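You operate a simulated robot arm through the tools that you are given. There is no shell and no other tool.

The job below is to be done with a simulated two-armed robot. You get a single attempt, and the scene is never put back.

TASK
Play the tone through the yellow jack lead at level 5, then switch the tone box off.
Fine: leave the lead plugged in and the knob where you set it.

Only the result counts: the job must be done as asked and must still hold three seconds after the hand-in. Knocking over, shifting, dropping, spilling or breaking anything else fails it.

THE ROBOT
Two 7-joint arms with fingered hands on one trunk that stands fixed in place. Base frame: the origin is at the foot of the trunk, x ahead of it, y to its left, z up. Units: m, rad, N and s.
The left shoulder is at [0.08, 0.241, 1.417], the right one opposite. Each reaches about 1.128 m from its shoulder. Payload 4.9 kg a hand.
The TCP of each hand is the grasp point between the finger pads, 0.032 m short of the fingertips. In the tool frame z runs along the fingers and y along their closing line. The gripper opens to 0.2 m; its body begins 0.089 m behind the TCP. The gripper is a hand of 4 fingers: y runs from the thumb to the fingers, the wrist lies at [0, 0, -0.267] in the tool frame, and closing takes about 1.5 s.
Orientation is told as [roll, pitch, yaw] about the base's x, y, z axes, in that order, counted from this pose: with the fingers straight down and closing along the base's y, the tool's x points along the base's -x, its y along +y and its z along -z.

THE INTERFACE
- The arms move only by the tool play_rows. It takes "left_series", "right_series" or both (then of equal length, played together; a hand with none holds still); each is a list of rows, each an object of numbers (a shift or turn left out is 0, a gripper value left out holds the last): "wx", "wy", "wz": the turn, a rotation vector about the tool's x, y, z in units of 6 degrees (1.0 is 6 degrees); "x", "y", "z": the shift along the tool's x, y, z in units of 40 mm (1.0 is 40 mm); "claw": the finger opening in m, from 0 to 0.2. In form: [{"wx": .., "wy": .., "wz": .., "x": .., "y": .., "z": .., "claw": ..}, ...]. A call has 1 to 20 rows; each row shifts and turns the commanded pose from where the row before left it, along the tool's axes as they then stand. A call with a number of a shift or a turn outside -1 to 1 is refused whole. Each row takes 0.2 s and may step no farther than 0.05 m and 0.15 rad from the row before; otherwise, or with a gripper value out of range, the whole call is refused. A pose out of reach is approached as far as the arm can. The call stops where the force on the tool passes 70 N (or 10 N more than at its start, if that is more) or the arm is blocked; 0.2 s more then pass. Each finger travels about 0.072 m/s and halts on what it meets, pressing with about 26 N; the grip force reading is that of the motor and also rises with nothing between the fingers. The clock runs only during rows and for 0.2 s after the last one: add rows that do not move to give the fingers time. The reply holds the time, the measured pose of the TCP, the force on the tool along the base axes, the opening and the grip force, in the units named above and with some noise, with the torque about the TCP (base axes, N m) and any sound that the robot's microphone picked up, and new pictures: "pictures" is both (left out), scene, wrist or none (wrist: the cameras of the hands that moved).
- Cameras (640 x 400 px; columns grow to the right, rows downward): "scene" is now at [0.1131, -0.0058, 1.5845]; the picture's right is [-0.09, -1.00, -0.00], its down [-0.64, 0.06, -0.76] and it looks along [0.76, -0.07, -0.65] (base axes); focal length 356 px, centre (320, 200). "left" rides on the left gripper at [-0.069, -0.069, -0.116] in its tool frame; the picture's right is [0.71, -0.71, 0.00], its down [0.54, 0.54, -0.64] and it looks along [0.45, 0.45, 0.77] (tool axes); focal length 226 px, centre (320, 200). "right" rides on the right gripper at [0.069, -0.069, -0.116] in its tool frame; the picture's right is [0.71, 0.71, 0.00], its down [-0.54, 0.54, -0.64] and it looks along [-0.45, 0.45, 0.77] (tool axes); focal length 226 px, centre (320, 200). There is no depth. A picture from a camera that has moved, and an enlarged one, comes with that camera's place and axes in the base frame and with its lens.
- move_column(by): slides the trunk up (or, below 0, down) by that many m; the arms and the scene camera ride with it, the base frame stays. It gives what a move gives, with no picture.
- hand_shape(shape, hand): the hand has 4 fingers and takes this shape, open, in about a second: jaw (thumb against the fingers, like two jaws); tri (thumb and two fingers); tip (a fingertip pinch); poke (one finger out to press); point (the index stretched); flat (the hand flat); cup (the hand cupped); fist (a fist). The gripper value then closes the fingers along that shape, each until it touches; the sizes above hold for jaw. It gives what a move gives, with no picture.
- aim_head(pan, tilt): turns the head with the scene camera to pan (to the left, within 1.501 rad either way) and tilt (down, from -0.506 to 1.204), counted from straight ahead of the robot. It gives what a move gives, and a new picture of the scene camera.
- zoom(camera, box): a new picture of the part [left, top, right, bottom] of that camera's present view, enlarged. The clock stands still meanwhile.
- hand_in(): hands the job in; it is judged then, once.

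Nothing tells you positions but the pictures and the camera data. Unless the task says otherwise, let go and move clear before handing in.

The tools are called after "Call:" by a JSON object that holds its "fn" and its "kwargs". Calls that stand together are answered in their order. play_rows: Moves the arms, as the interface text tells. Its arguments: {"type":"object","properties":{"left_series":{"type":"array","items":{"type":"object","properties":{"wx":{"type":"number"},"wy":{"type":"number"},"wz":{"type":"number"},"x":{"type":"number"},"y":{"type":"number"},"z":{"type":"number"},"claw":{"type":"number"}}}},"right_series":{"type":"array","items":{"type":"object","properties":{"wx":{"type":"number"},"wy":{"type":"number"},"wz":{"type":"number"},"x":{"type":"number"},"y":{"type":"number"},"z":{"type":"number"},"claw":{"type":"number"}}}},"pictures":{"type":"string","enum":["both","scene","wrist","none"]}},"required":[]} The other tools are called the same way: move_column (by) moves the trunk up or down; hand_shape (shape, hand) gives the hand a shape; aim_head (pan, tilt) turns the head that bears the scene camera; zoom (camera, box) takes an enlarged picture of a part of a camera's view; hand_in () hands the job in.

At the start:

```text
time: 0.0
left_ee_pos: [0.65, 0.2687, 1.2777]
left_tcp_rot: [0.0, 0.001, 0.0]
left_force: [0.8, 0.3, -0.7]
left_torque: [0.0, -0.02, 0.01]
left_finger_gap: 0.1999
left_gripper_force: 0.1
left_shape: jaw
right_ee_pos: [0.7636, -0.2788, 1.2085]
right_tcp_rot: [-0.001, 0.003, -0.001]
right_force: [0.2, -0.4, 0.5]
right_torque: [0.01, 0.04, 0.0]
right_finger_gap: 0.2
right_gripper_force: 0.1
right_shape: jaw
trunk travel left (down, up): [-0.325, 0.515]
head pan, tilt (commanded): [-0.086, 0.702]
```

scene: 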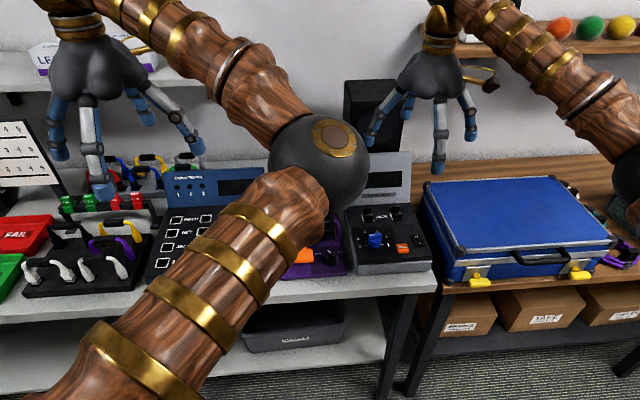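
right: 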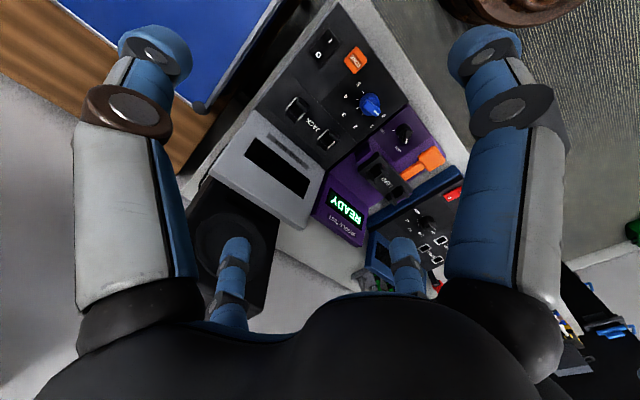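
left: 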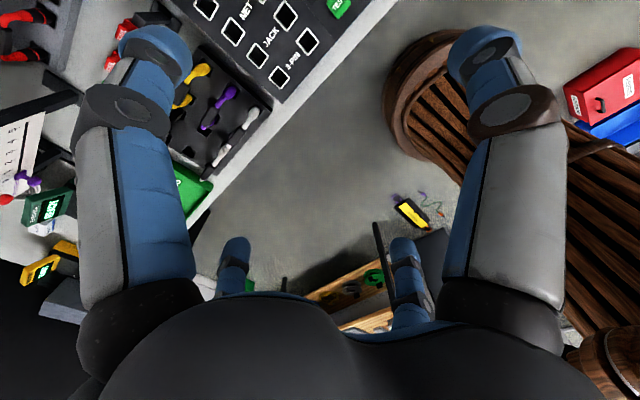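

I see a bench with several test boxes: a grey tone box labelled JACK with a blue knob, an orange tone button and a rocker switch, plus leads in a tray at the left. I'll zoom in for details before moving anything.

Call:
{"fn": "zoom", "kwargs": {"camera": "scene", "box": [320, 140, 450, 280]}}

Call:
{"fn": "zoom", "kwargs": {"camera": "scene", "box": [0, 140, 240, 310]}}

Call:
{"fn": "zoom", "kwargs": {"camera": "right", "box": [200, 0, 480, 250]}}

Call:
{"fn": "zoom", "kwargs": {"camera": "left", "box": [0, 0, 350, 300]}}

```text
2.86 times, centred on (385, 210) of scene
camera zoom: at [0.1131, -0.0058, 1.5845], right [-0.09, -1.0, 0.0], down [-0.64, 0.06, -0.76], along [0.76, -0.07, -0.65], focal length 1017 px, centre (134, 171)
```

zoom: 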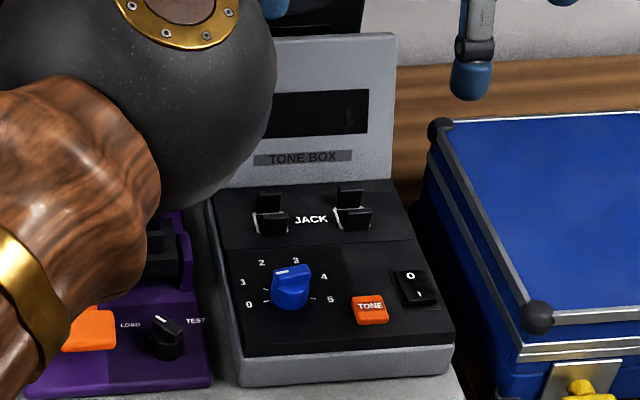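

```text
2.35 times, centred on (120, 225) of scene
camera zoom: at [0.1131, -0.0058, 1.5845], right [-0.09, -1.0, 0.0], down [-0.64, 0.06, -0.76], along [0.76, -0.07, -0.65], focal length 837 px, centre (791, 141)
```

zoom: 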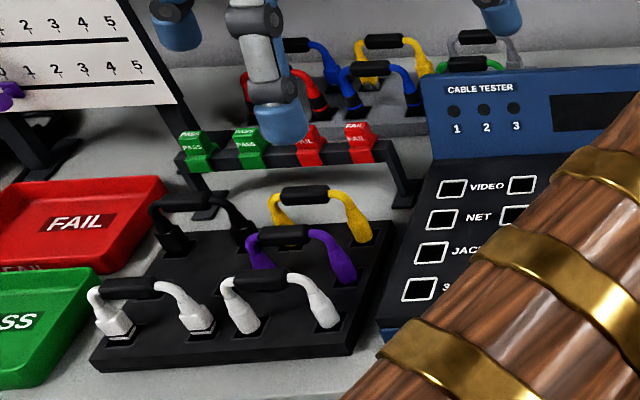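

```text
1.60 times, centred on (340, 125) of right
camera zoom: at [0.6948, -0.3475, 1.3247], right [-0.71, 0.71, 0.0], down [0.54, 0.54, 0.64], along [0.45, 0.45, -0.77], focal length 362 px, centre (288, 320)
```

zoom: 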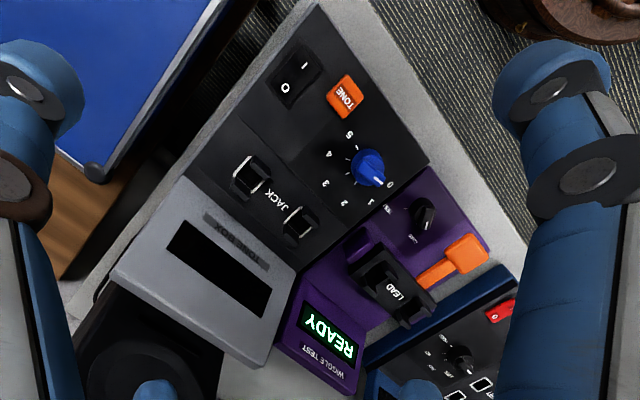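

```text
1.33 times, centred on (175, 150) of left
camera zoom: at [0.721, 0.1988, 1.3945], right [-0.71, -0.71, 0.0], down [-0.54, 0.54, 0.64], along [-0.45, 0.45, -0.77], focal length 301 px, centre (513, 267)
```

zoom: 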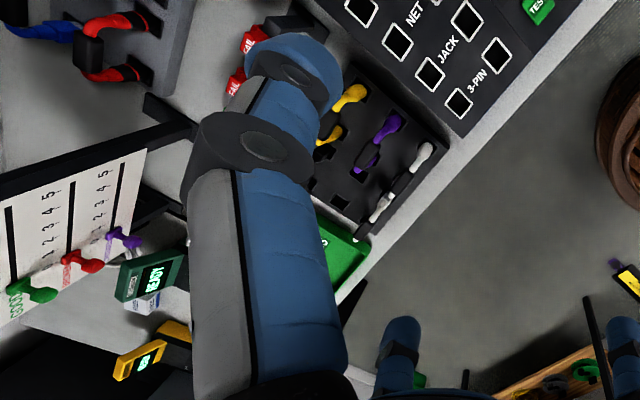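

The tone box display is dark, and yellow leads show up in two racks. I'll look closer at both, and look around to find where each plug type is.

Call:
{"fn": "aim_head", "kwargs": {"pan": 0.45, "tilt": 0.75}}

Call:
{"fn": "zoom", "kwargs": {"camera": "scene", "box": [200, 100, 440, 250]}}

```text
time: 1.0
left_ee_pos: [0.6509, 0.2664, 1.2776]
left_tcp_rot: [0.0, 0.0, -0.001]
left_force: [0.1, 0.5, -0.1]
left_torque: [0.01, 0.01, -0.04]
left_finger_gap: 0.1999
left_gripper_force: 0.1
left_shape: jaw
right_ee_pos: [0.7626, -0.2788, 1.2103]
right_tcp_rot: [0.001, 0.0, 0.001]
right_force: [0.8, -0.4, 0.0]
right_torque: [0.0, -0.03, 0.0]
right_finger_gap: 0.2001
right_gripper_force: 0.0
right_shape: jaw
trunk travel left (down, up): [-0.325, 0.515]
head pan, tilt (commanded): [0.45, 0.75]
camera scene: at [0.1032, 0.0374, 1.5805], right [0.43, -0.9, 0.0], down [-0.61, -0.3, -0.73], along [0.66, 0.32, -0.68], focal length 356 px, centre (320, 200)
```

scene: 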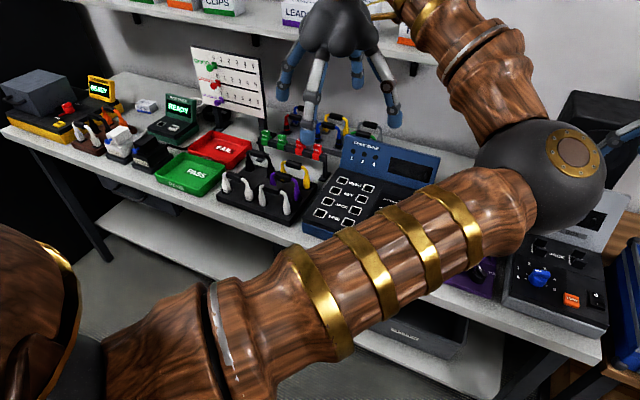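

```text
2.67 times, centred on (320, 175) of scene
camera zoom: at [0.1032, 0.0374, 1.5805], right [0.43, -0.9, 0.0], down [-0.61, -0.3, -0.73], along [0.66, 0.32, -0.68], focal length 949 px, centre (320, 267)
```

zoom: 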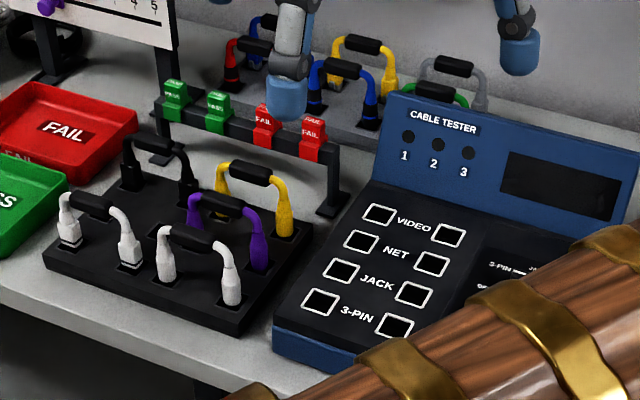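

The zoom gives real extra detail, so I'll zoom tightly on both racks from the head camera to read plug shapes and labels.

Call:
{"fn": "zoom", "kwargs": {"camera": "scene", "box": [215, 140, 320, 230]}}

Call:
{"fn": "zoom", "kwargs": {"camera": "scene", "box": [270, 95, 390, 170]}}

Call:
{"fn": "zoom", "kwargs": {"camera": "scene", "box": [0, 60, 280, 200]}}

Call:
{"fn": "zoom", "kwargs": {"camera": "scene", "box": [480, 170, 640, 350]}}

```text
4.44 times, centred on (268, 185) of scene
camera zoom: at [0.1032, 0.0374, 1.5805], right [0.43, -0.9, 0.0], down [-0.61, -0.3, -0.73], along [0.66, 0.32, -0.68], focal length 1582 px, centre (553, 267)
```

zoom: 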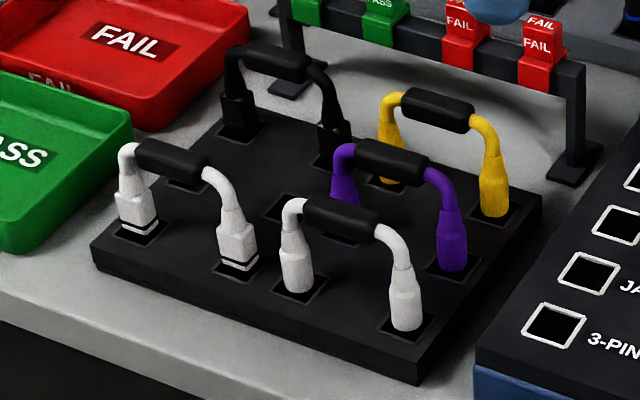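

```text
5.33 times, centred on (330, 132) of scene
camera zoom: at [0.1032, 0.0374, 1.5805], right [0.43, -0.9, 0.0], down [-0.61, -0.3, -0.73], along [0.66, 0.32, -0.68], focal length 1898 px, centre (267, 560)
```

zoom: 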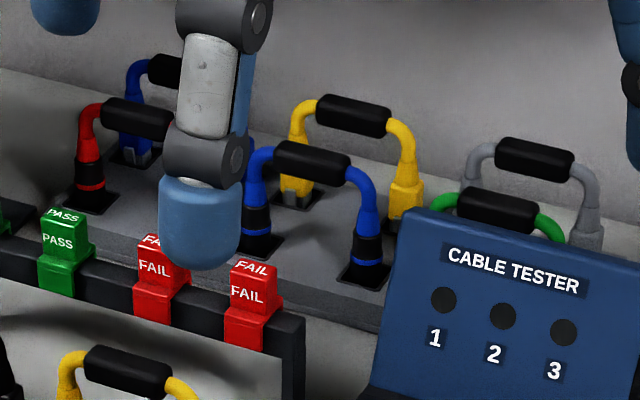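

```text
2.29 times, centred on (140, 130) of scene
camera zoom: at [0.1032, 0.0374, 1.5805], right [0.43, -0.9, 0.0], down [-0.61, -0.3, -0.73], along [0.66, 0.32, -0.68], focal length 813 px, centre (731, 360)
```

zoom: 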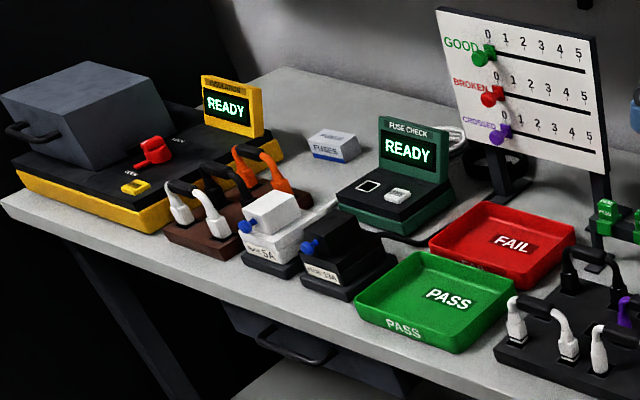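

```text
2.22 times, centred on (560, 260) of scene
camera zoom: at [0.1032, 0.0374, 1.5805], right [0.43, -0.9, 0.0], down [-0.61, -0.3, -0.73], along [0.66, 0.32, -0.68], focal length 791 px, centre (-213, 67)
```

zoom: 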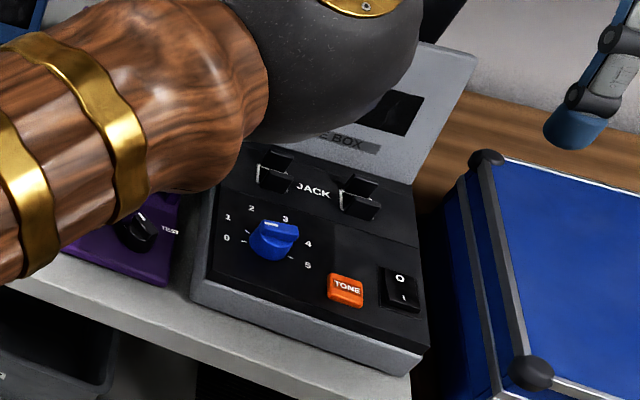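

The front rack's yellow lead has round plugs, while the rear rack's yellow has boxy plugs with clips. I need to know for sure which one is the jack, so I'll look around the rest of the scene for any legend or other yellow leads.

Call:
{"fn": "aim_head", "kwargs": {"pan": 0.5, "tilt": 0.25}}

Call:
{"fn": "aim_head", "kwargs": {"pan": -0.5, "tilt": 0.5}}

Call:
{"fn": "zoom", "kwargs": {"camera": "right", "box": [255, 0, 415, 100]}}

Call:
{"fn": "zoom", "kwargs": {"camera": "right", "box": [270, 80, 370, 160]}}

Call:
{"fn": "zoom", "kwargs": {"camera": "left", "box": [130, 30, 280, 180]}}

```text
time: 1.9
left_ee_pos: [0.6525, 0.2681, 1.2786]
left_tcp_rot: [0.0, 0.0, 0.0]
left_force: [-0.2, -1.2, 0.3]
left_torque: [0.01, 0.02, 0.01]
left_finger_gap: 0.1995
left_gripper_force: 0.2
left_shape: jaw
right_ee_pos: [0.7636, -0.2778, 1.2091]
right_tcp_rot: [0.0, 0.0, 0.001]
right_force: [0.0, 0.3, -0.4]
right_torque: [-0.01, -0.01, -0.01]
right_finger_gap: 0.1997
right_gripper_force: 0.1
right_shape: jaw
trunk travel left (down, up): [-0.325, 0.515]
head pan, tilt (commanded): [0.499, 0.25]
camera scene: at [0.1105, 0.0461, 1.6255], right [0.48, -0.88, 0.0], down [-0.22, -0.12, -0.97], along [0.85, 0.46, -0.25], focal length 356 px, centre (320, 200)
```

scene: 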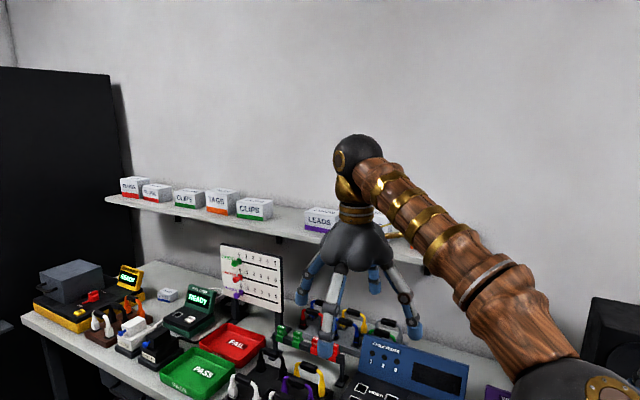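

```text
time: 3.2
left_ee_pos: [0.6514, 0.2676, 1.2789]
left_tcp_rot: [-0.001, -0.001, 0.001]
left_force: [0.3, -0.4, -0.2]
left_torque: [0.03, 0.01, 0.03]
left_finger_gap: 0.2002
left_gripper_force: 0.1
left_shape: jaw
right_ee_pos: [0.7632, -0.278, 1.2092]
right_tcp_rot: [0.0, 0.001, -0.001]
right_force: [-0.3, 0.3, 0.0]
right_torque: [-0.01, 0.02, 0.0]
right_finger_gap: 0.1999
right_gripper_force: 0.1
right_shape: jaw
trunk travel left (down, up): [-0.325, 0.515]
head pan, tilt (commanded): [-0.499, 0.499]
camera scene: at [0.1085, -0.042, 1.6025], right [-0.48, -0.88, 0.0], down [-0.42, 0.23, -0.88], along [0.77, -0.42, -0.48], focal length 356 px, centre (320, 200)
```

scene: 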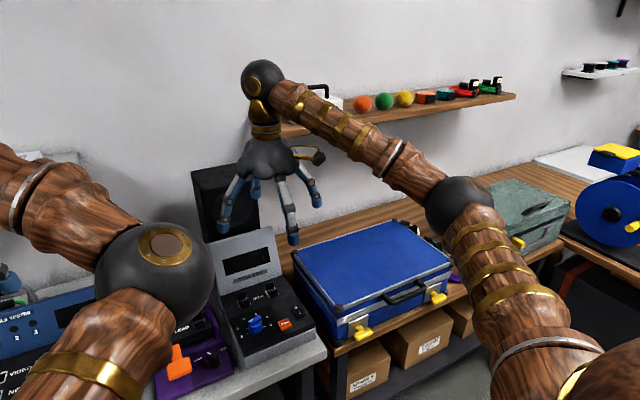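

```text
4.00 times, centred on (335, 50) of right
camera zoom: at [0.6948, -0.3475, 1.3247], right [-0.71, 0.71, 0.0], down [0.54, 0.54, 0.64], along [0.45, 0.45, -0.77], focal length 904 px, centre (260, 800)
```

zoom: 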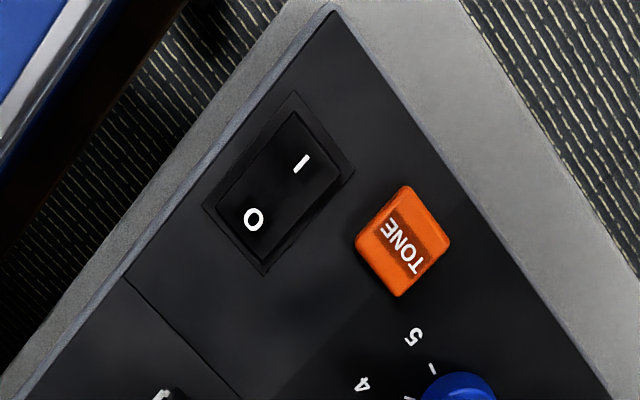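

```text
5.00 times, centred on (320, 120) of right
camera zoom: at [0.6948, -0.3475, 1.3247], right [-0.71, 0.71, 0.0], down [0.54, 0.54, 0.64], along [0.45, 0.45, -0.77], focal length 1130 px, centre (320, 600)
```

zoom: 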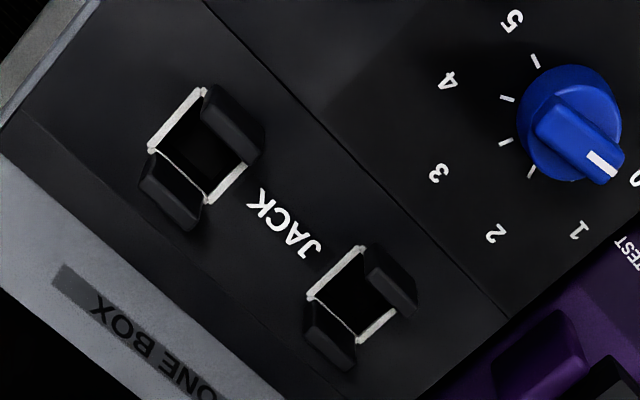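

```text
2.67 times, centred on (205, 105) of left
camera zoom: at [0.721, 0.1988, 1.3945], right [-0.71, -0.71, 0.0], down [-0.54, 0.54, 0.64], along [-0.45, 0.45, -0.77], focal length 603 px, centre (627, 453)
```

zoom: 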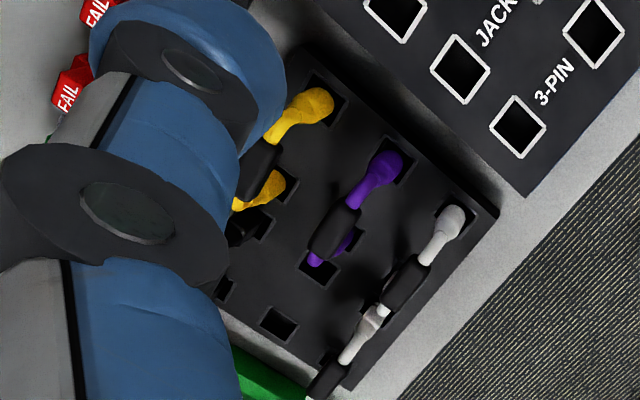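

The tone box's knob points to 0, its switch is at O, and its two JACK sockets have guide ears. Next I'll aim back at the racks and zoom very tightly on the plugs to tell the types apart.

Call:
{"fn": "aim_head", "kwargs": {"pan": 0.35, "tilt": 0.7}}

```text
time: 4.3
left_ee_pos: [0.6521, 0.2688, 1.2783]
left_tcp_rot: [0.001, 0.0, 0.0]
left_force: [0.0, -0.1, 0.8]
left_torque: [-0.02, 0.0, 0.03]
left_finger_gap: 0.2
left_gripper_force: 0.0
left_shape: jaw
right_ee_pos: [0.7643, -0.2783, 1.2087]
right_tcp_rot: [0.001, 0.0, -0.001]
right_force: [-0.8, 0.1, -0.1]
right_torque: [0.0, -0.02, 0.0]
right_finger_gap: 0.2
right_gripper_force: 0.0
right_shape: jaw
trunk travel left (down, up): [-0.325, 0.515]
head pan, tilt (commanded): [0.351, 0.7]
camera scene: at [0.1084, 0.0306, 1.5848], right [0.34, -0.94, 0.0], down [-0.61, -0.22, -0.76], along [0.72, 0.26, -0.64], focal length 356 px, centre (320, 200)
```

scene: 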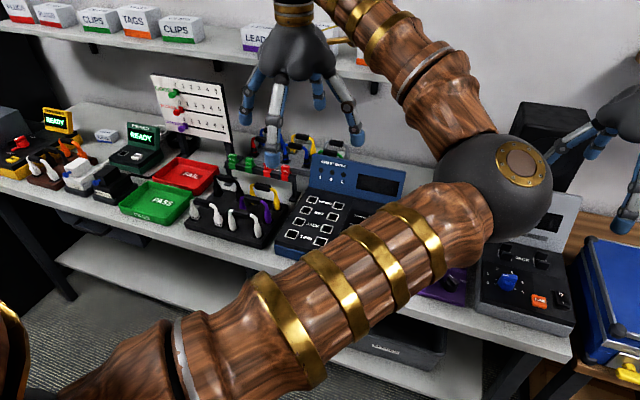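

Call:
{"fn": "zoom", "kwargs": {"camera": "scene", "box": [240, 180, 290, 215]}}

Call:
{"fn": "zoom", "kwargs": {"camera": "scene", "box": [190, 200, 270, 250]}}

Call:
{"fn": "zoom", "kwargs": {"camera": "scene", "box": [245, 120, 355, 170]}}

Call:
{"fn": "zoom", "kwargs": {"camera": "scene", "box": [270, 150, 410, 260]}}

```text
11.43 times, centred on (265, 198) of scene
camera zoom: at [0.1084, 0.0306, 1.5848], right [0.34, -0.94, 0.0], down [-0.61, -0.22, -0.76], along [0.72, 0.26, -0.64], focal length 4067 px, centre (949, 229)
```

zoom: 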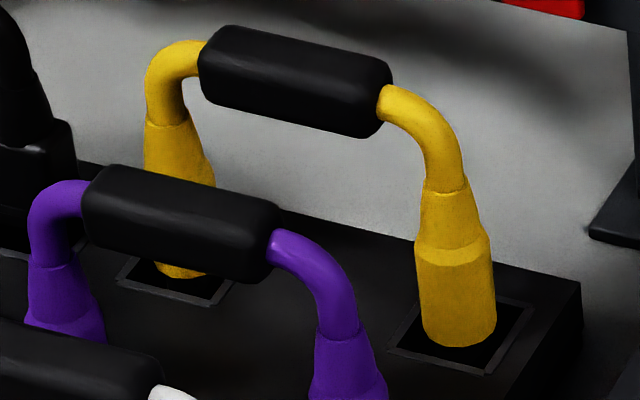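

```text
8.00 times, centred on (230, 225) of scene
camera zoom: at [0.1084, 0.0306, 1.5848], right [0.34, -0.94, 0.0], down [-0.61, -0.22, -0.76], along [0.72, 0.26, -0.64], focal length 2847 px, centre (1040, 0)
```

zoom: 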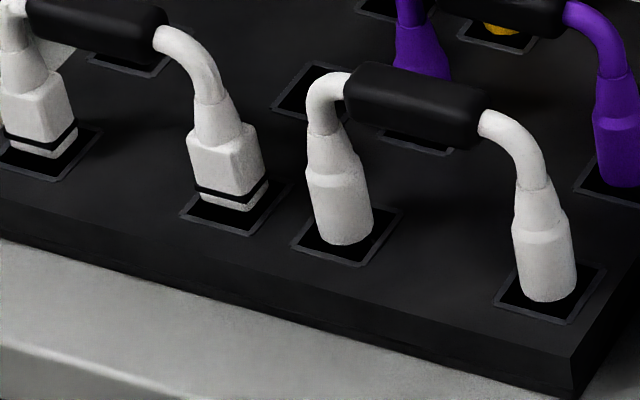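

```text
5.82 times, centred on (300, 145) of scene
camera zoom: at [0.1084, 0.0306, 1.5848], right [0.34, -0.94, 0.0], down [-0.61, -0.22, -0.76], along [0.72, 0.26, -0.64], focal length 2070 px, centre (436, 520)
```

zoom: 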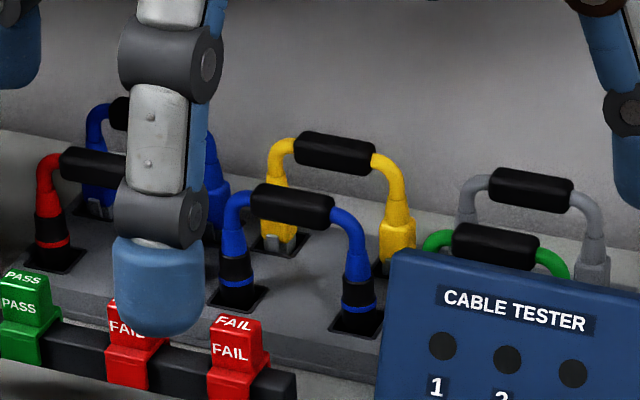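

```text
3.64 times, centred on (340, 205) of scene
camera zoom: at [0.1084, 0.0306, 1.5848], right [0.34, -0.94, 0.0], down [-0.61, -0.22, -0.76], along [0.72, 0.26, -0.64], focal length 1294 px, centre (247, 182)
```

zoom: 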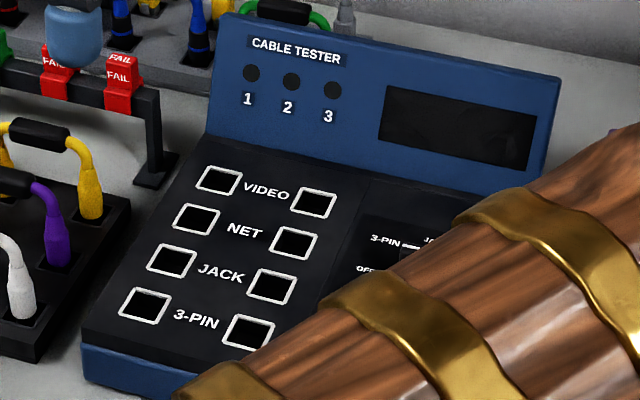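

The front-rack yellow lead (round barrels) looks like the jack type; the rear yellow has an RJ45-style clip. By triangulation the JACK label on the tone box is near (0.82, -0.24, 0.91) and the yellow lead near (0.83, 0.44, 0.90). I'll try the hand shapes in free air to see how the fingers sit.

Call:
{"fn": "hand_shape", "kwargs": {"hand": "left", "shape": "tip"}}

Call:
{"fn": "zoom", "kwargs": {"camera": "left", "box": [0, 0, 640, 400]}}

Call:
{"fn": "zoom", "kwargs": {"camera": "scene", "box": [220, 0, 380, 180]}}

```text
time: 5.2
left_ee_pos: [0.6507, 0.2671, 1.2788]
left_tcp_rot: [-0.001, 0.001, -0.001]
left_force: [-0.4, 0.7, 0.0]
left_torque: [-0.04, 0.0, -0.02]
left_finger_gap: 0.1997
left_gripper_force: 0.1
left_shape: tip
right_ee_pos: [0.7636, -0.2781, 1.2095]
right_tcp_rot: [0.0, 0.001, 0.001]
right_force: [0.3, 0.6, 0.2]
right_torque: [0.01, -0.02, 0.0]
right_finger_gap: 0.1998
right_gripper_force: 0.1
right_shape: jaw
trunk travel left (down, up): [-0.325, 0.515]
head pan, tilt (commanded): [0.351, 0.7]
```

```text
1.00 times, centred on (320, 200) of left (not enlarged: the box is as wide or as high as the picture)
camera zoom: at [0.721, 0.1988, 1.3945], right [-0.71, -0.71, 0.0], down [-0.54, 0.54, 0.64], along [-0.45, 0.45, -0.77], focal length 226 px, centre (320, 200)
```

zoom: 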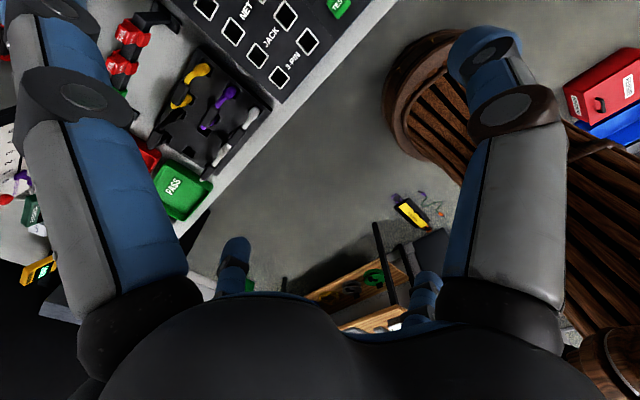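

```text
2.22 times, centred on (300, 90) of scene
camera zoom: at [0.1083, 0.0306, 1.5847], right [0.34, -0.94, 0.0], down [-0.61, -0.22, -0.76], along [0.72, 0.26, -0.64], focal length 791 px, centre (364, 444)
```

zoom: 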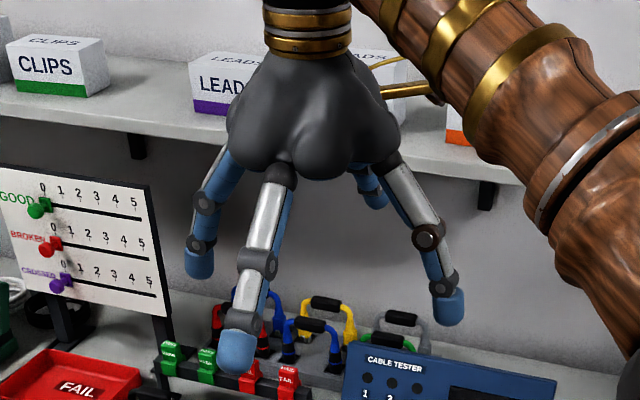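

The tip shape spreads the side fingers; I'll close it part way in the air to see which fingers pinch.

Call:
{"fn": "play_rows", "kwargs": {"left_series": [{"claw": 0.03}, {}, {}, {}, {}, {}, {}, {}, {}, {}, {}, {}, {}, {}]}}

Call:
{"fn": "zoom", "kwargs": {"camera": "scene", "box": [220, 0, 380, 180]}}

```text
time: 8.2
left_ee_pos: [0.6496, 0.2666, 1.2781]
left_tcp_rot: [0.001, -0.001, 0.0]
left_force: [-0.2, 0.8, -0.1]
left_torque: [-0.03, 0.01, -0.01]
left_finger_gap: 0.0302
left_gripper_force: 0.0
left_shape: tip
right_ee_pos: [0.7642, -0.2775, 1.2097]
right_tcp_rot: [0.0, 0.0, 0.001]
right_force: [0.0, -0.1, -0.2]
right_torque: [-0.01, -0.02, 0.01]
right_finger_gap: 0.2001
right_gripper_force: 0.0
right_shape: jaw
trunk travel left (down, up): [-0.325, 0.515]
head pan, tilt (commanded): [0.351, 0.7]
camera scene: at [0.1083, 0.0306, 1.5847], right [0.34, -0.94, 0.0], down [-0.61, -0.22, -0.76], along [0.72, 0.26, -0.64], focal length 356 px, centre (320, 200)
camera left: at [0.721, 0.1988, 1.3945], right [-0.71, -0.71, 0.0], down [-0.54, 0.54, 0.64], along [-0.45, 0.45, -0.77], focal length 226 px, centre (320, 200)
```

scene: 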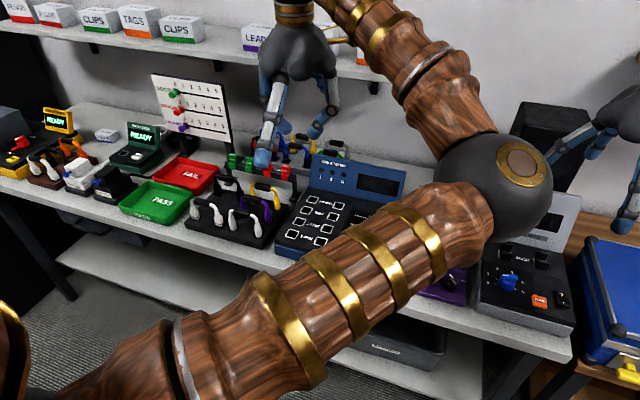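
left: 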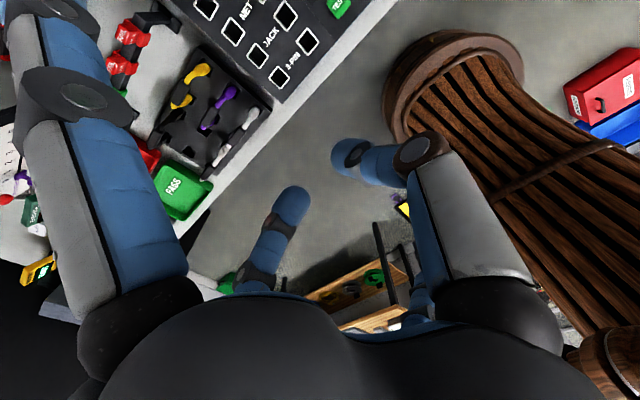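

```text
2.22 times, centred on (300, 90) of scene
camera zoom: at [0.1083, 0.0306, 1.5847], right [0.34, -0.94, 0.0], down [-0.61, -0.22, -0.76], along [0.72, 0.26, -0.64], focal length 791 px, centre (364, 444)
```

zoom: 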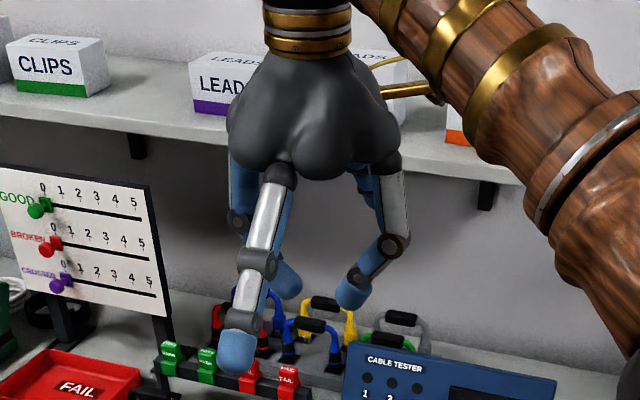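

In tip only the thumb and opposite finger pinch, with the side fingers left sticking out. Let me check jaw half closed for comparison.

Call:
{"fn": "hand_shape", "kwargs": {"hand": "left", "shape": "jaw"}}

Call:
{"fn": "play_rows", "kwargs": {"left_series": [{"claw": 0.03}, {}, {}, {}, {}, {}, {}, {}, {}, {}, {}, {}, {}, {}]}}

Call:
{"fn": "zoom", "kwargs": {"camera": "scene", "box": [220, 0, 380, 180]}}

Call:
{"fn": "hand_shape", "kwargs": {"hand": "left", "shape": "tri"}}

Call:
{"fn": "play_rows", "kwargs": {"left_series": [{"claw": 0.03}, {}, {}, {}, {}, {}, {}, {}, {}, {}, {}, {}, {}, {}]}}

Call:
{"fn": "zoom", "kwargs": {"camera": "scene", "box": [220, 0, 380, 180]}}

```text
time: 9.1
left_ee_pos: [0.6502, 0.2675, 1.2779]
left_tcp_rot: [0.001, 0.001, 0.001]
left_force: [0.8, -0.6, 0.0]
left_torque: [-0.03, 0.0, 0.02]
left_finger_gap: 0.1997
left_gripper_force: 0.0
left_shape: jaw
right_ee_pos: [0.7631, -0.2779, 1.21]
right_tcp_rot: [0.001, 0.0, -0.001]
right_force: [-0.7, 0.3, -0.1]
right_torque: [-0.01, -0.03, 0.0]
right_finger_gap: 0.1999
right_gripper_force: 0.0
right_shape: jaw
trunk travel left (down, up): [-0.325, 0.515]
head pan, tilt (commanded): [0.351, 0.7]
```

```text
time: 12.1
left_ee_pos: [0.6517, 0.2678, 1.2792]
left_tcp_rot: [0.0, 0.001, 0.0]
left_force: [0.4, -0.3, 0.3]
left_torque: [-0.01, -0.02, -0.02]
left_finger_gap: 0.0304
left_gripper_force: 0.0
left_shape: jaw
right_ee_pos: [0.7631, -0.2785, 1.209]
right_tcp_rot: [0.001, 0.0, 0.0]
right_force: [0.6, 0.2, 0.1]
right_torque: [0.0, 0.01, -0.03]
right_finger_gap: 0.1996
right_gripper_force: 0.1
right_shape: jaw
trunk travel left (down, up): [-0.325, 0.515]
head pan, tilt (commanded): [0.351, 0.7]
camera scene: at [0.1083, 0.0306, 1.5847], right [0.34, -0.94, 0.0], down [-0.61, -0.22, -0.76], along [0.72, 0.26, -0.64], focal length 356 px, centre (320, 200)
camera left: at [0.721, 0.1988, 1.3945], right [-0.71, -0.71, 0.0], down [-0.54, 0.54, 0.64], along [-0.45, 0.45, -0.77], focal length 226 px, centre (320, 200)
```

scene: 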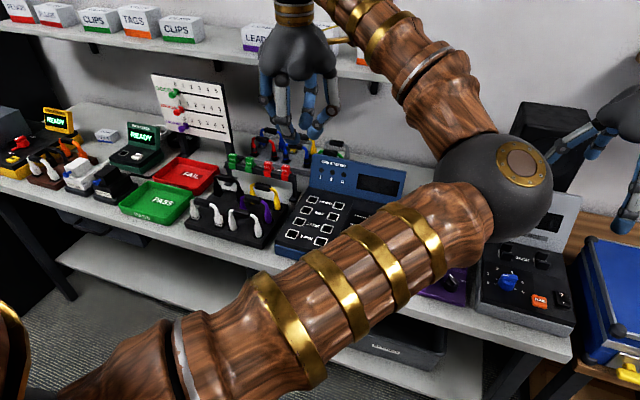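
left: 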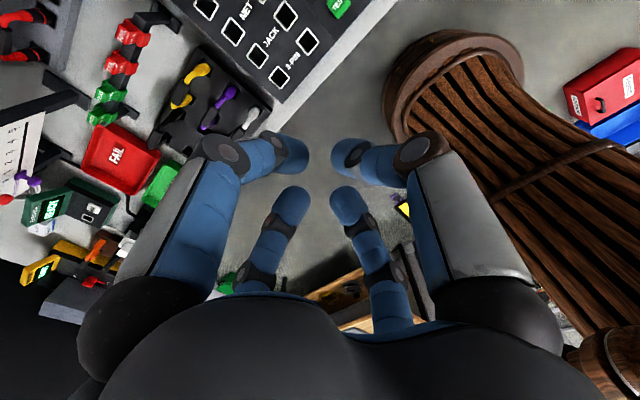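

```text
2.22 times, centred on (300, 90) of scene
camera zoom: at [0.1083, 0.0306, 1.5847], right [0.34, -0.94, 0.0], down [-0.61, -0.22, -0.76], along [0.72, 0.26, -0.64], focal length 791 px, centre (364, 444)
```

zoom: 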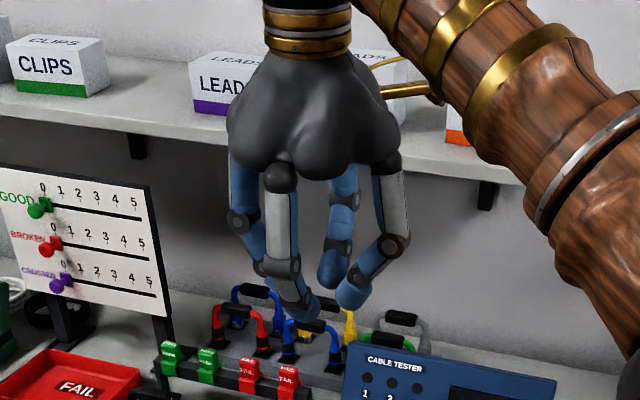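

```text
time: 13.0
left_ee_pos: [0.652, 0.2684, 1.2791]
left_tcp_rot: [0.0, 0.0, -0.001]
left_force: [0.3, -0.4, 0.5]
left_torque: [-0.02, -0.02, -0.04]
left_finger_gap: 0.1999
left_gripper_force: 0.1
left_shape: tri
right_ee_pos: [0.7639, -0.2778, 1.2081]
right_tcp_rot: [0.002, 0.0, 0.0]
right_force: [-1.1, 0.2, 0.7]
right_torque: [0.03, 0.03, 0.01]
right_finger_gap: 0.1999
right_gripper_force: 0.1
right_shape: jaw
trunk travel left (down, up): [-0.325, 0.515]
head pan, tilt (commanded): [0.351, 0.7]
```

```text
time: 16.0
left_ee_pos: [0.6508, 0.2688, 1.2794]
left_tcp_rot: [0.0, 0.0, 0.0]
left_force: [0.7, -0.8, -0.2]
left_torque: [-0.02, -0.02, -0.01]
left_finger_gap: 0.0302
left_gripper_force: 0.0
left_shape: tri
right_ee_pos: [0.7626, -0.2785, 1.2087]
right_tcp_rot: [0.0, -0.001, 0.0]
right_force: [0.1, -0.1, 0.0]
right_torque: [0.01, 0.0, 0.02]
right_finger_gap: 0.2003
right_gripper_force: 0.1
right_shape: jaw
trunk travel left (down, up): [-0.325, 0.515]
head pan, tilt (commanded): [0.351, 0.7]
camera scene: at [0.1083, 0.0306, 1.5847], right [0.34, -0.94, 0.0], down [-0.61, -0.22, -0.76], along [0.72, 0.26, -0.64], focal length 356 px, centre (320, 200)
camera left: at [0.721, 0.1988, 1.3945], right [-0.71, -0.71, 0.0], down [-0.54, 0.54, 0.64], along [-0.45, 0.45, -0.77], focal length 226 px, centre (320, 200)
```

scene: 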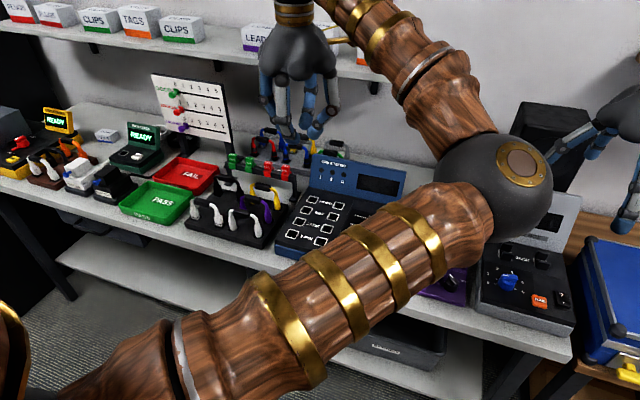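
left: 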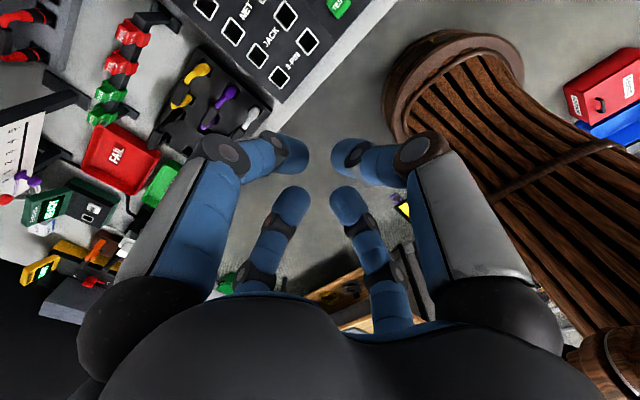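

```text
2.22 times, centred on (300, 90) of scene
camera zoom: at [0.1083, 0.0306, 1.5847], right [0.34, -0.94, 0.0], down [-0.61, -0.22, -0.76], along [0.72, 0.26, -0.64], focal length 791 px, centre (364, 444)
```

zoom: 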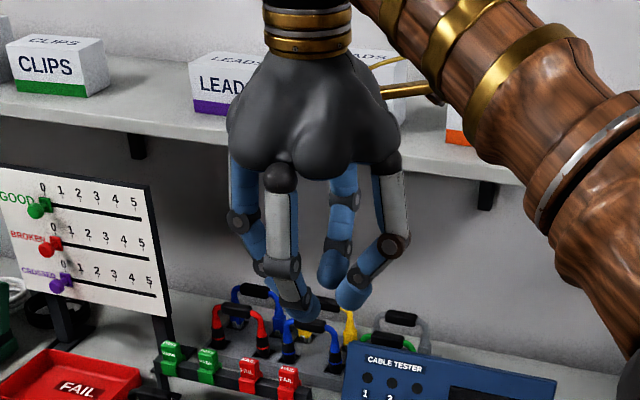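

All four fingers close radially at ±x and ±y of the tool, so a jaw grip turned 45° to the handle would hold it between two pairs of fingers. I'll open the left hand, bring it over the racks turned -45°, and look with its wrist camera.

Call:
{"fn": "hand_shape", "kwargs": {"hand": "left", "shape": "jaw"}}

Call:
{"fn": "play_rows", "kwargs": {"left_series": [{"x": -0.93, "z": 0.6}, {"x": -0.93, "z": 0.6}, {"x": -0.93, "z": 0.6}, {"x": -0.93, "z": 0.6}, {"wz": 0.9375}, {"wz": 0.9375}, {"wz": 0.9375}, {"wz": 0.9375}, {"wz": 0.9375}, {"wz": 0.9375}, {"wz": 0.9375}, {"wz": 0.9375}, {}]}}

```text
time: 16.9
left_ee_pos: [0.6515, 0.2677, 1.2785]
left_tcp_rot: [0.0, 0.0, 0.0]
left_force: [0.3, 0.8, 0.1]
left_torque: [0.01, 0.03, -0.03]
left_finger_gap: 0.1997
left_gripper_force: 0.1
left_shape: jaw
right_ee_pos: [0.7631, -0.278, 1.2089]
right_tcp_rot: [0.0, 0.0, -0.002]
right_force: [-0.4, -0.5, 0.2]
right_torque: [-0.01, 0.01, -0.01]
right_finger_gap: 0.2
right_gripper_force: 0.0
right_shape: jaw
trunk travel left (down, up): [-0.325, 0.515]
head pan, tilt (commanded): [0.351, 0.7]
```

```text
time: 19.7
left_ee_pos: [0.8003, 0.2678, 1.1824]
left_tcp_rot: [0.0, -0.001, -0.784]
left_force: [0.0, 0.6, 0.4]
left_torque: [0.02, -0.02, -0.01]
left_finger_gap: 0.1999
left_gripper_force: 0.0
left_shape: jaw
right_ee_pos: [0.7633, -0.2783, 1.2094]
right_tcp_rot: [0.001, 0.0, -0.001]
right_force: [-0.3, -0.8, 0.6]
right_torque: [0.0, -0.01, -0.03]
right_finger_gap: 0.2
right_gripper_force: 0.1
right_shape: jaw
trunk travel left (down, up): [-0.325, 0.515]
head pan, tilt (commanded): [0.351, 0.7]
camera scene: at [0.1084, 0.0307, 1.5847], right [0.34, -0.94, 0.0], down [-0.61, -0.22, -0.76], along [0.72, 0.26, -0.64], focal length 356 px, centre (320, 200)
camera left: at [0.8012, 0.1699, 1.2985], right [-1.0, 0.0, 0.0], down [0.0, 0.77, 0.64], along [0.0, 0.64, -0.77], focal length 226 px, centre (320, 200)
```

scene: 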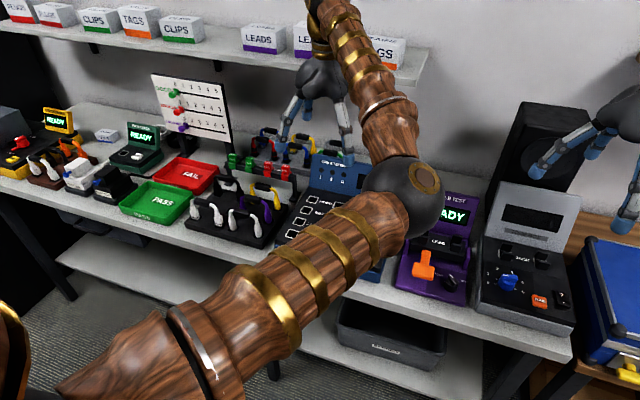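
left: 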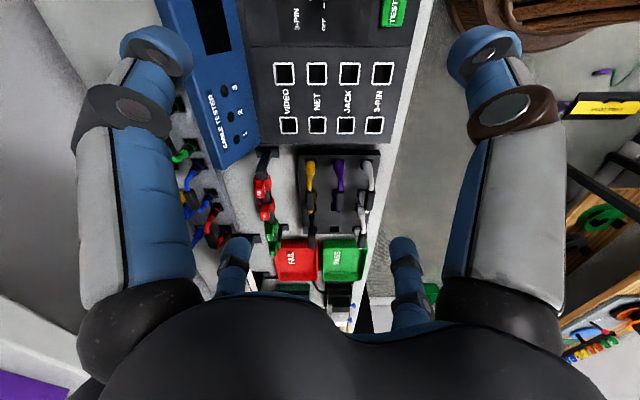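

Now the left wrist camera looks straight along the rack: the leads run along base y. I'll zoom in on the front rack and rear rack here.

Call:
{"fn": "zoom", "kwargs": {"camera": "left", "box": [270, 140, 400, 250]}}

Call:
{"fn": "zoom", "kwargs": {"camera": "left", "box": [160, 90, 280, 260]}}

Call:
{"fn": "zoom", "kwargs": {"camera": "left", "box": [255, 50, 405, 145]}}

Call:
{"fn": "zoom", "kwargs": {"camera": "scene", "box": [475, 180, 590, 340]}}

```text
3.64 times, centred on (335, 195) of left
camera zoom: at [0.8012, 0.1699, 1.2985], right [-1.0, 0.0, 0.0], down [0.0, 0.77, 0.64], along [0.0, 0.64, -0.77], focal length 822 px, centre (266, 218)
```

zoom: 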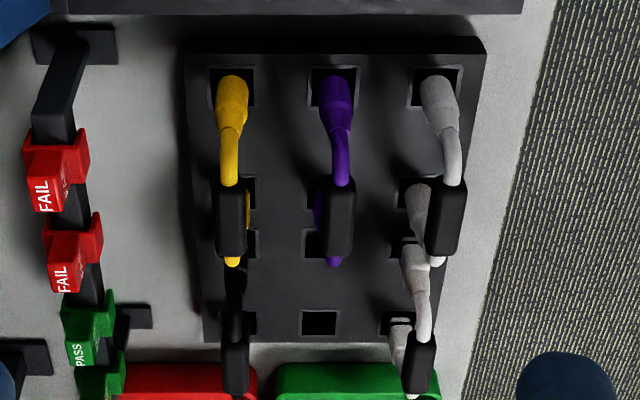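

```text
2.35 times, centred on (220, 175) of left
camera zoom: at [0.8012, 0.1699, 1.2985], right [-1.0, 0.0, 0.0], down [0.0, 0.77, 0.64], along [0.0, 0.64, -0.77], focal length 532 px, centre (555, 259)
```

zoom: 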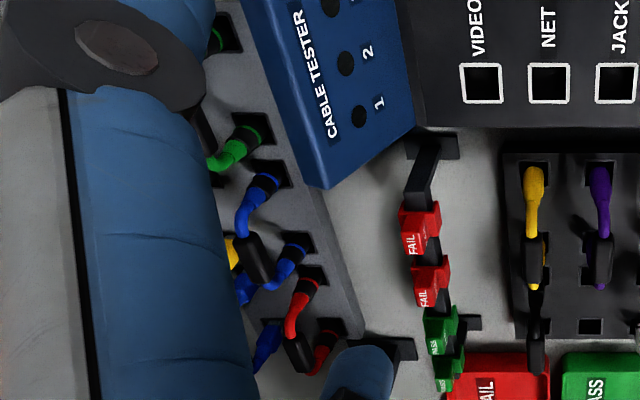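

```text
4.21 times, centred on (330, 98) of left
camera zoom: at [0.8012, 0.1699, 1.2985], right [-1.0, 0.0, 0.0], down [0.0, 0.77, 0.64], along [0.0, 0.64, -0.77], focal length 952 px, centre (278, 632)
```

zoom: 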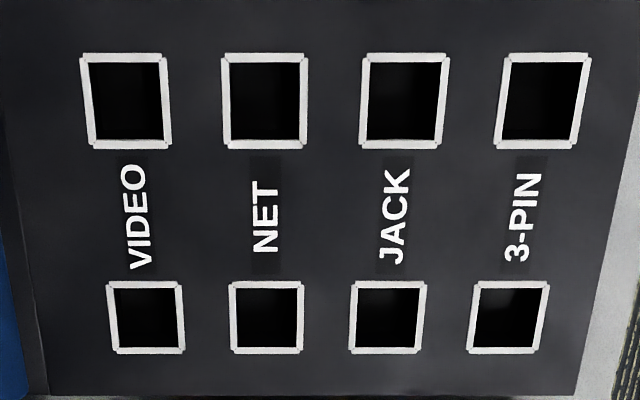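

```text
2.50 times, centred on (532, 260) of scene
camera zoom: at [0.1084, 0.0307, 1.5847], right [0.34, -0.94, 0.0], down [-0.61, -0.22, -0.76], along [0.72, 0.26, -0.64], focal length 890 px, centre (-211, 50)
```

zoom: 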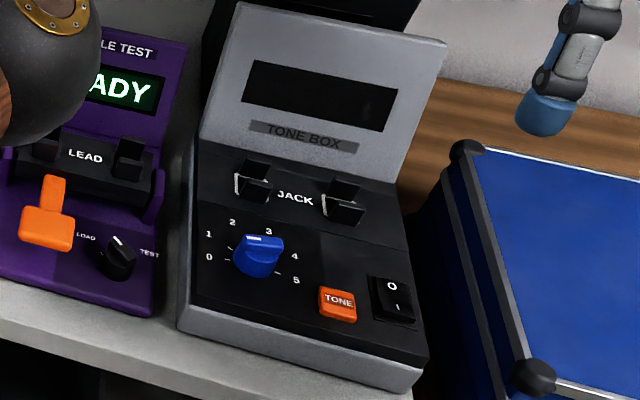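

The rack's leads lie along base y with rows about 60 mm apart; the yellow handle centre is at about (0.820, 0.465, 0.948) and the rack top at 0.871. I'll narrow the fingers to 0.062 and move above the yellow handle, keeping well clear of the others.

Call:
{"fn": "play_rows", "kwargs": {"left_series": [{"claw": 0.062, "x": 0.516, "y": 0.644, "z": 0.343}, {"x": 0.516, "y": 0.644, "z": 0.343}, {"x": 0.516, "y": 0.644, "z": 0.343}, {"x": 0.516, "y": 0.644, "z": 0.343}, {"x": 0.516, "y": 0.644, "z": 0.343}, {"x": 0.516, "y": 0.644, "z": 0.343}, {}, {}, {}]}}

Call:
{"fn": "zoom", "kwargs": {"camera": "left", "box": [220, 100, 420, 250]}}

Call:
{"fn": "zoom", "kwargs": {"camera": "scene", "box": [190, 80, 330, 240]}}

```text
time: 21.7
left_ee_pos: [0.8204, 0.4668, 1.0992]
left_tcp_rot: [0.0, 0.001, -0.784]
left_force: [-0.1, 0.3, 0.3]
left_torque: [0.0, -0.02, -0.01]
left_finger_gap: 0.0623
left_gripper_force: 0.0
left_shape: jaw
right_ee_pos: [0.764, -0.2766, 1.2105]
right_tcp_rot: [0.0, 0.002, 0.0]
right_force: [0.1, -0.5, -0.3]
right_torque: [-0.03, 0.02, -0.02]
right_finger_gap: 0.1996
right_gripper_force: 0.0
right_shape: jaw
trunk travel left (down, up): [-0.325, 0.515]
head pan, tilt (commanded): [0.351, 0.7]
camera scene: at [0.1085, 0.0314, 1.5847], right [0.34, -0.94, 0.0], down [-0.61, -0.22, -0.76], along [0.72, 0.26, -0.64], focal length 356 px, centre (320, 200)
camera left: at [0.822, 0.3691, 1.2152], right [-1.0, 0.0, 0.0], down [0.0, 0.77, 0.64], along [0.0, 0.64, -0.77], focal length 226 px, centre (320, 200)
```

scene: 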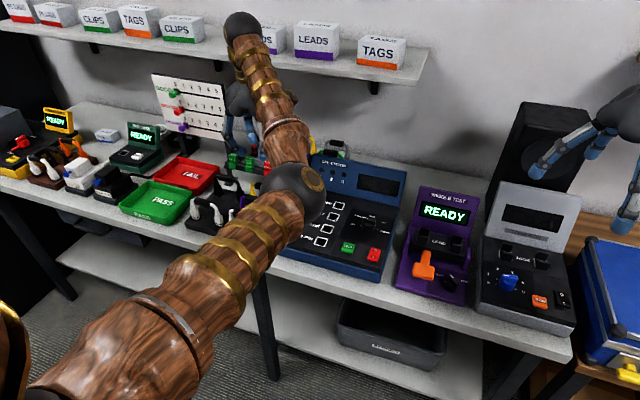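
left: 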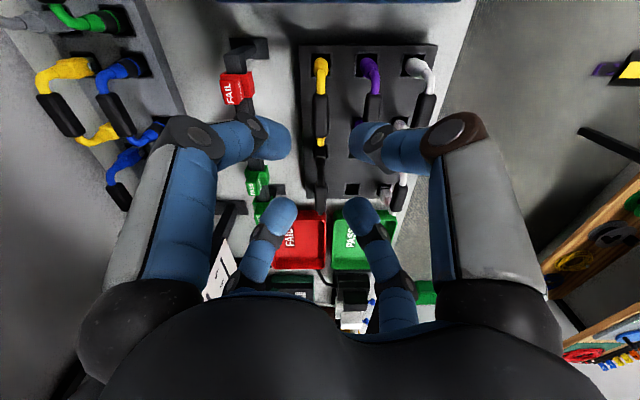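

```text
2.67 times, centred on (320, 175) of left
camera zoom: at [0.822, 0.3691, 1.2152], right [-1.0, 0.0, 0.0], down [0.0, 0.77, 0.64], along [0.0, 0.64, -0.77], focal length 603 px, centre (320, 267)
```

zoom: 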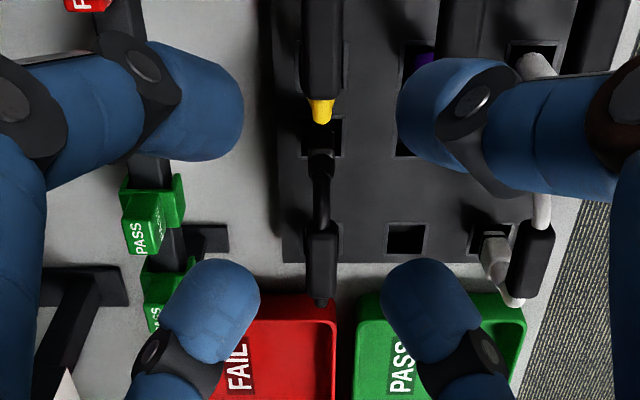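

```text
2.50 times, centred on (260, 160) of scene
camera zoom: at [0.1085, 0.0314, 1.5847], right [0.34, -0.94, 0.0], down [-0.61, -0.22, -0.76], along [0.72, 0.26, -0.64], focal length 890 px, centre (470, 300)
```

zoom: 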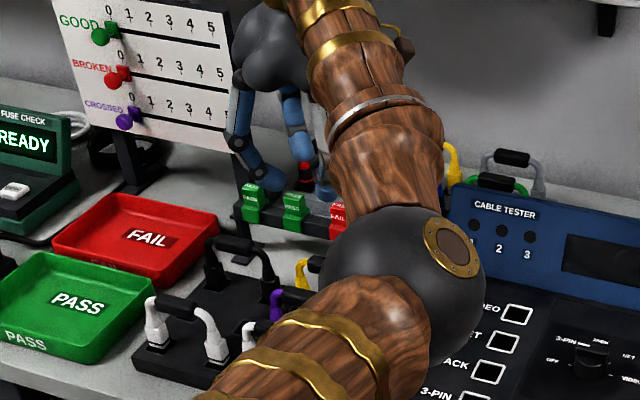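

The fingers straddle the bar symmetrically: bar at x≈0.8205, centre y≈0.464. I'll descend to just above the handle and check the clearance to the purple lead.

Call:
{"fn": "play_rows", "kwargs": {"left_series": [{"x": -0.065, "y": -0.03, "z": 0.65}, {"z": 0.65}, {"z": 0.65}, {"z": 0.5}, {}, {}], "pictures": "wrist"}}

Call:
{"fn": "zoom", "kwargs": {"camera": "left", "box": [240, 90, 400, 250]}}

```text
time: 23.1
left_ee_pos: [0.8225, 0.4627, 1.0021]
left_tcp_rot: [-0.001, -0.001, -0.786]
left_force: [0.2, 0.2, 0.5]
left_torque: [0.01, 0.02, 0.0]
left_finger_gap: 0.0624
left_gripper_force: 0.0
left_shape: jaw
right_ee_pos: [0.7637, -0.2785, 1.2089]
right_tcp_rot: [-0.001, -0.001, 0.002]
right_force: [-0.5, -0.6, 0.0]
right_torque: [-0.01, 0.01, 0.02]
right_finger_gap: 0.1996
right_gripper_force: 0.1
right_shape: jaw
trunk travel left (down, up): [-0.325, 0.515]
head pan, tilt (commanded): [0.351, 0.7]
camera left: at [0.8225, 0.3653, 1.1178], right [-1.0, 0.0, 0.0], down [0.0, 0.77, 0.64], along [0.0, 0.64, -0.77], focal length 226 px, centre (320, 200)
```

left: 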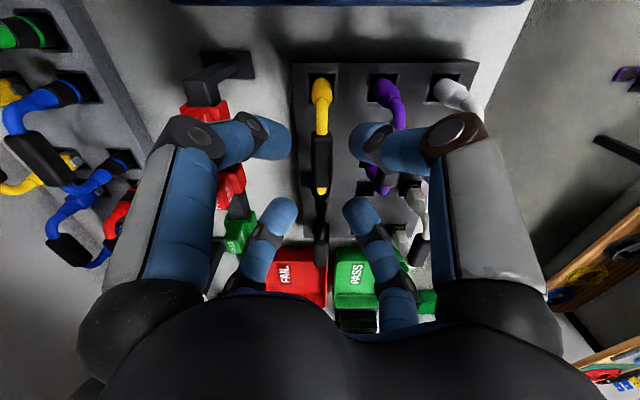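

```text
2.50 times, centred on (320, 170) of left
camera zoom: at [0.8225, 0.3653, 1.1178], right [-1.0, 0.0, 0.0], down [0.0, 0.77, 0.64], along [0.0, 0.64, -0.77], focal length 565 px, centre (320, 275)
```

zoom: 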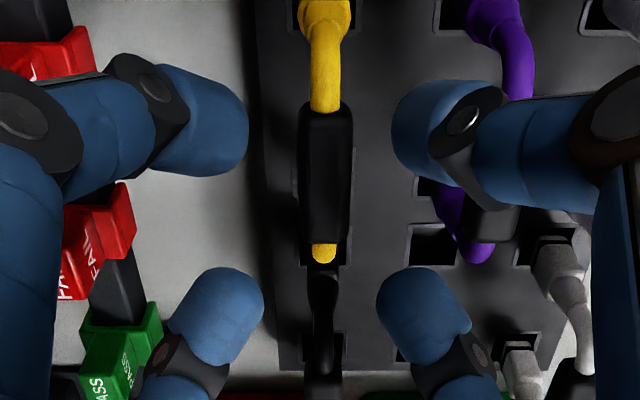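

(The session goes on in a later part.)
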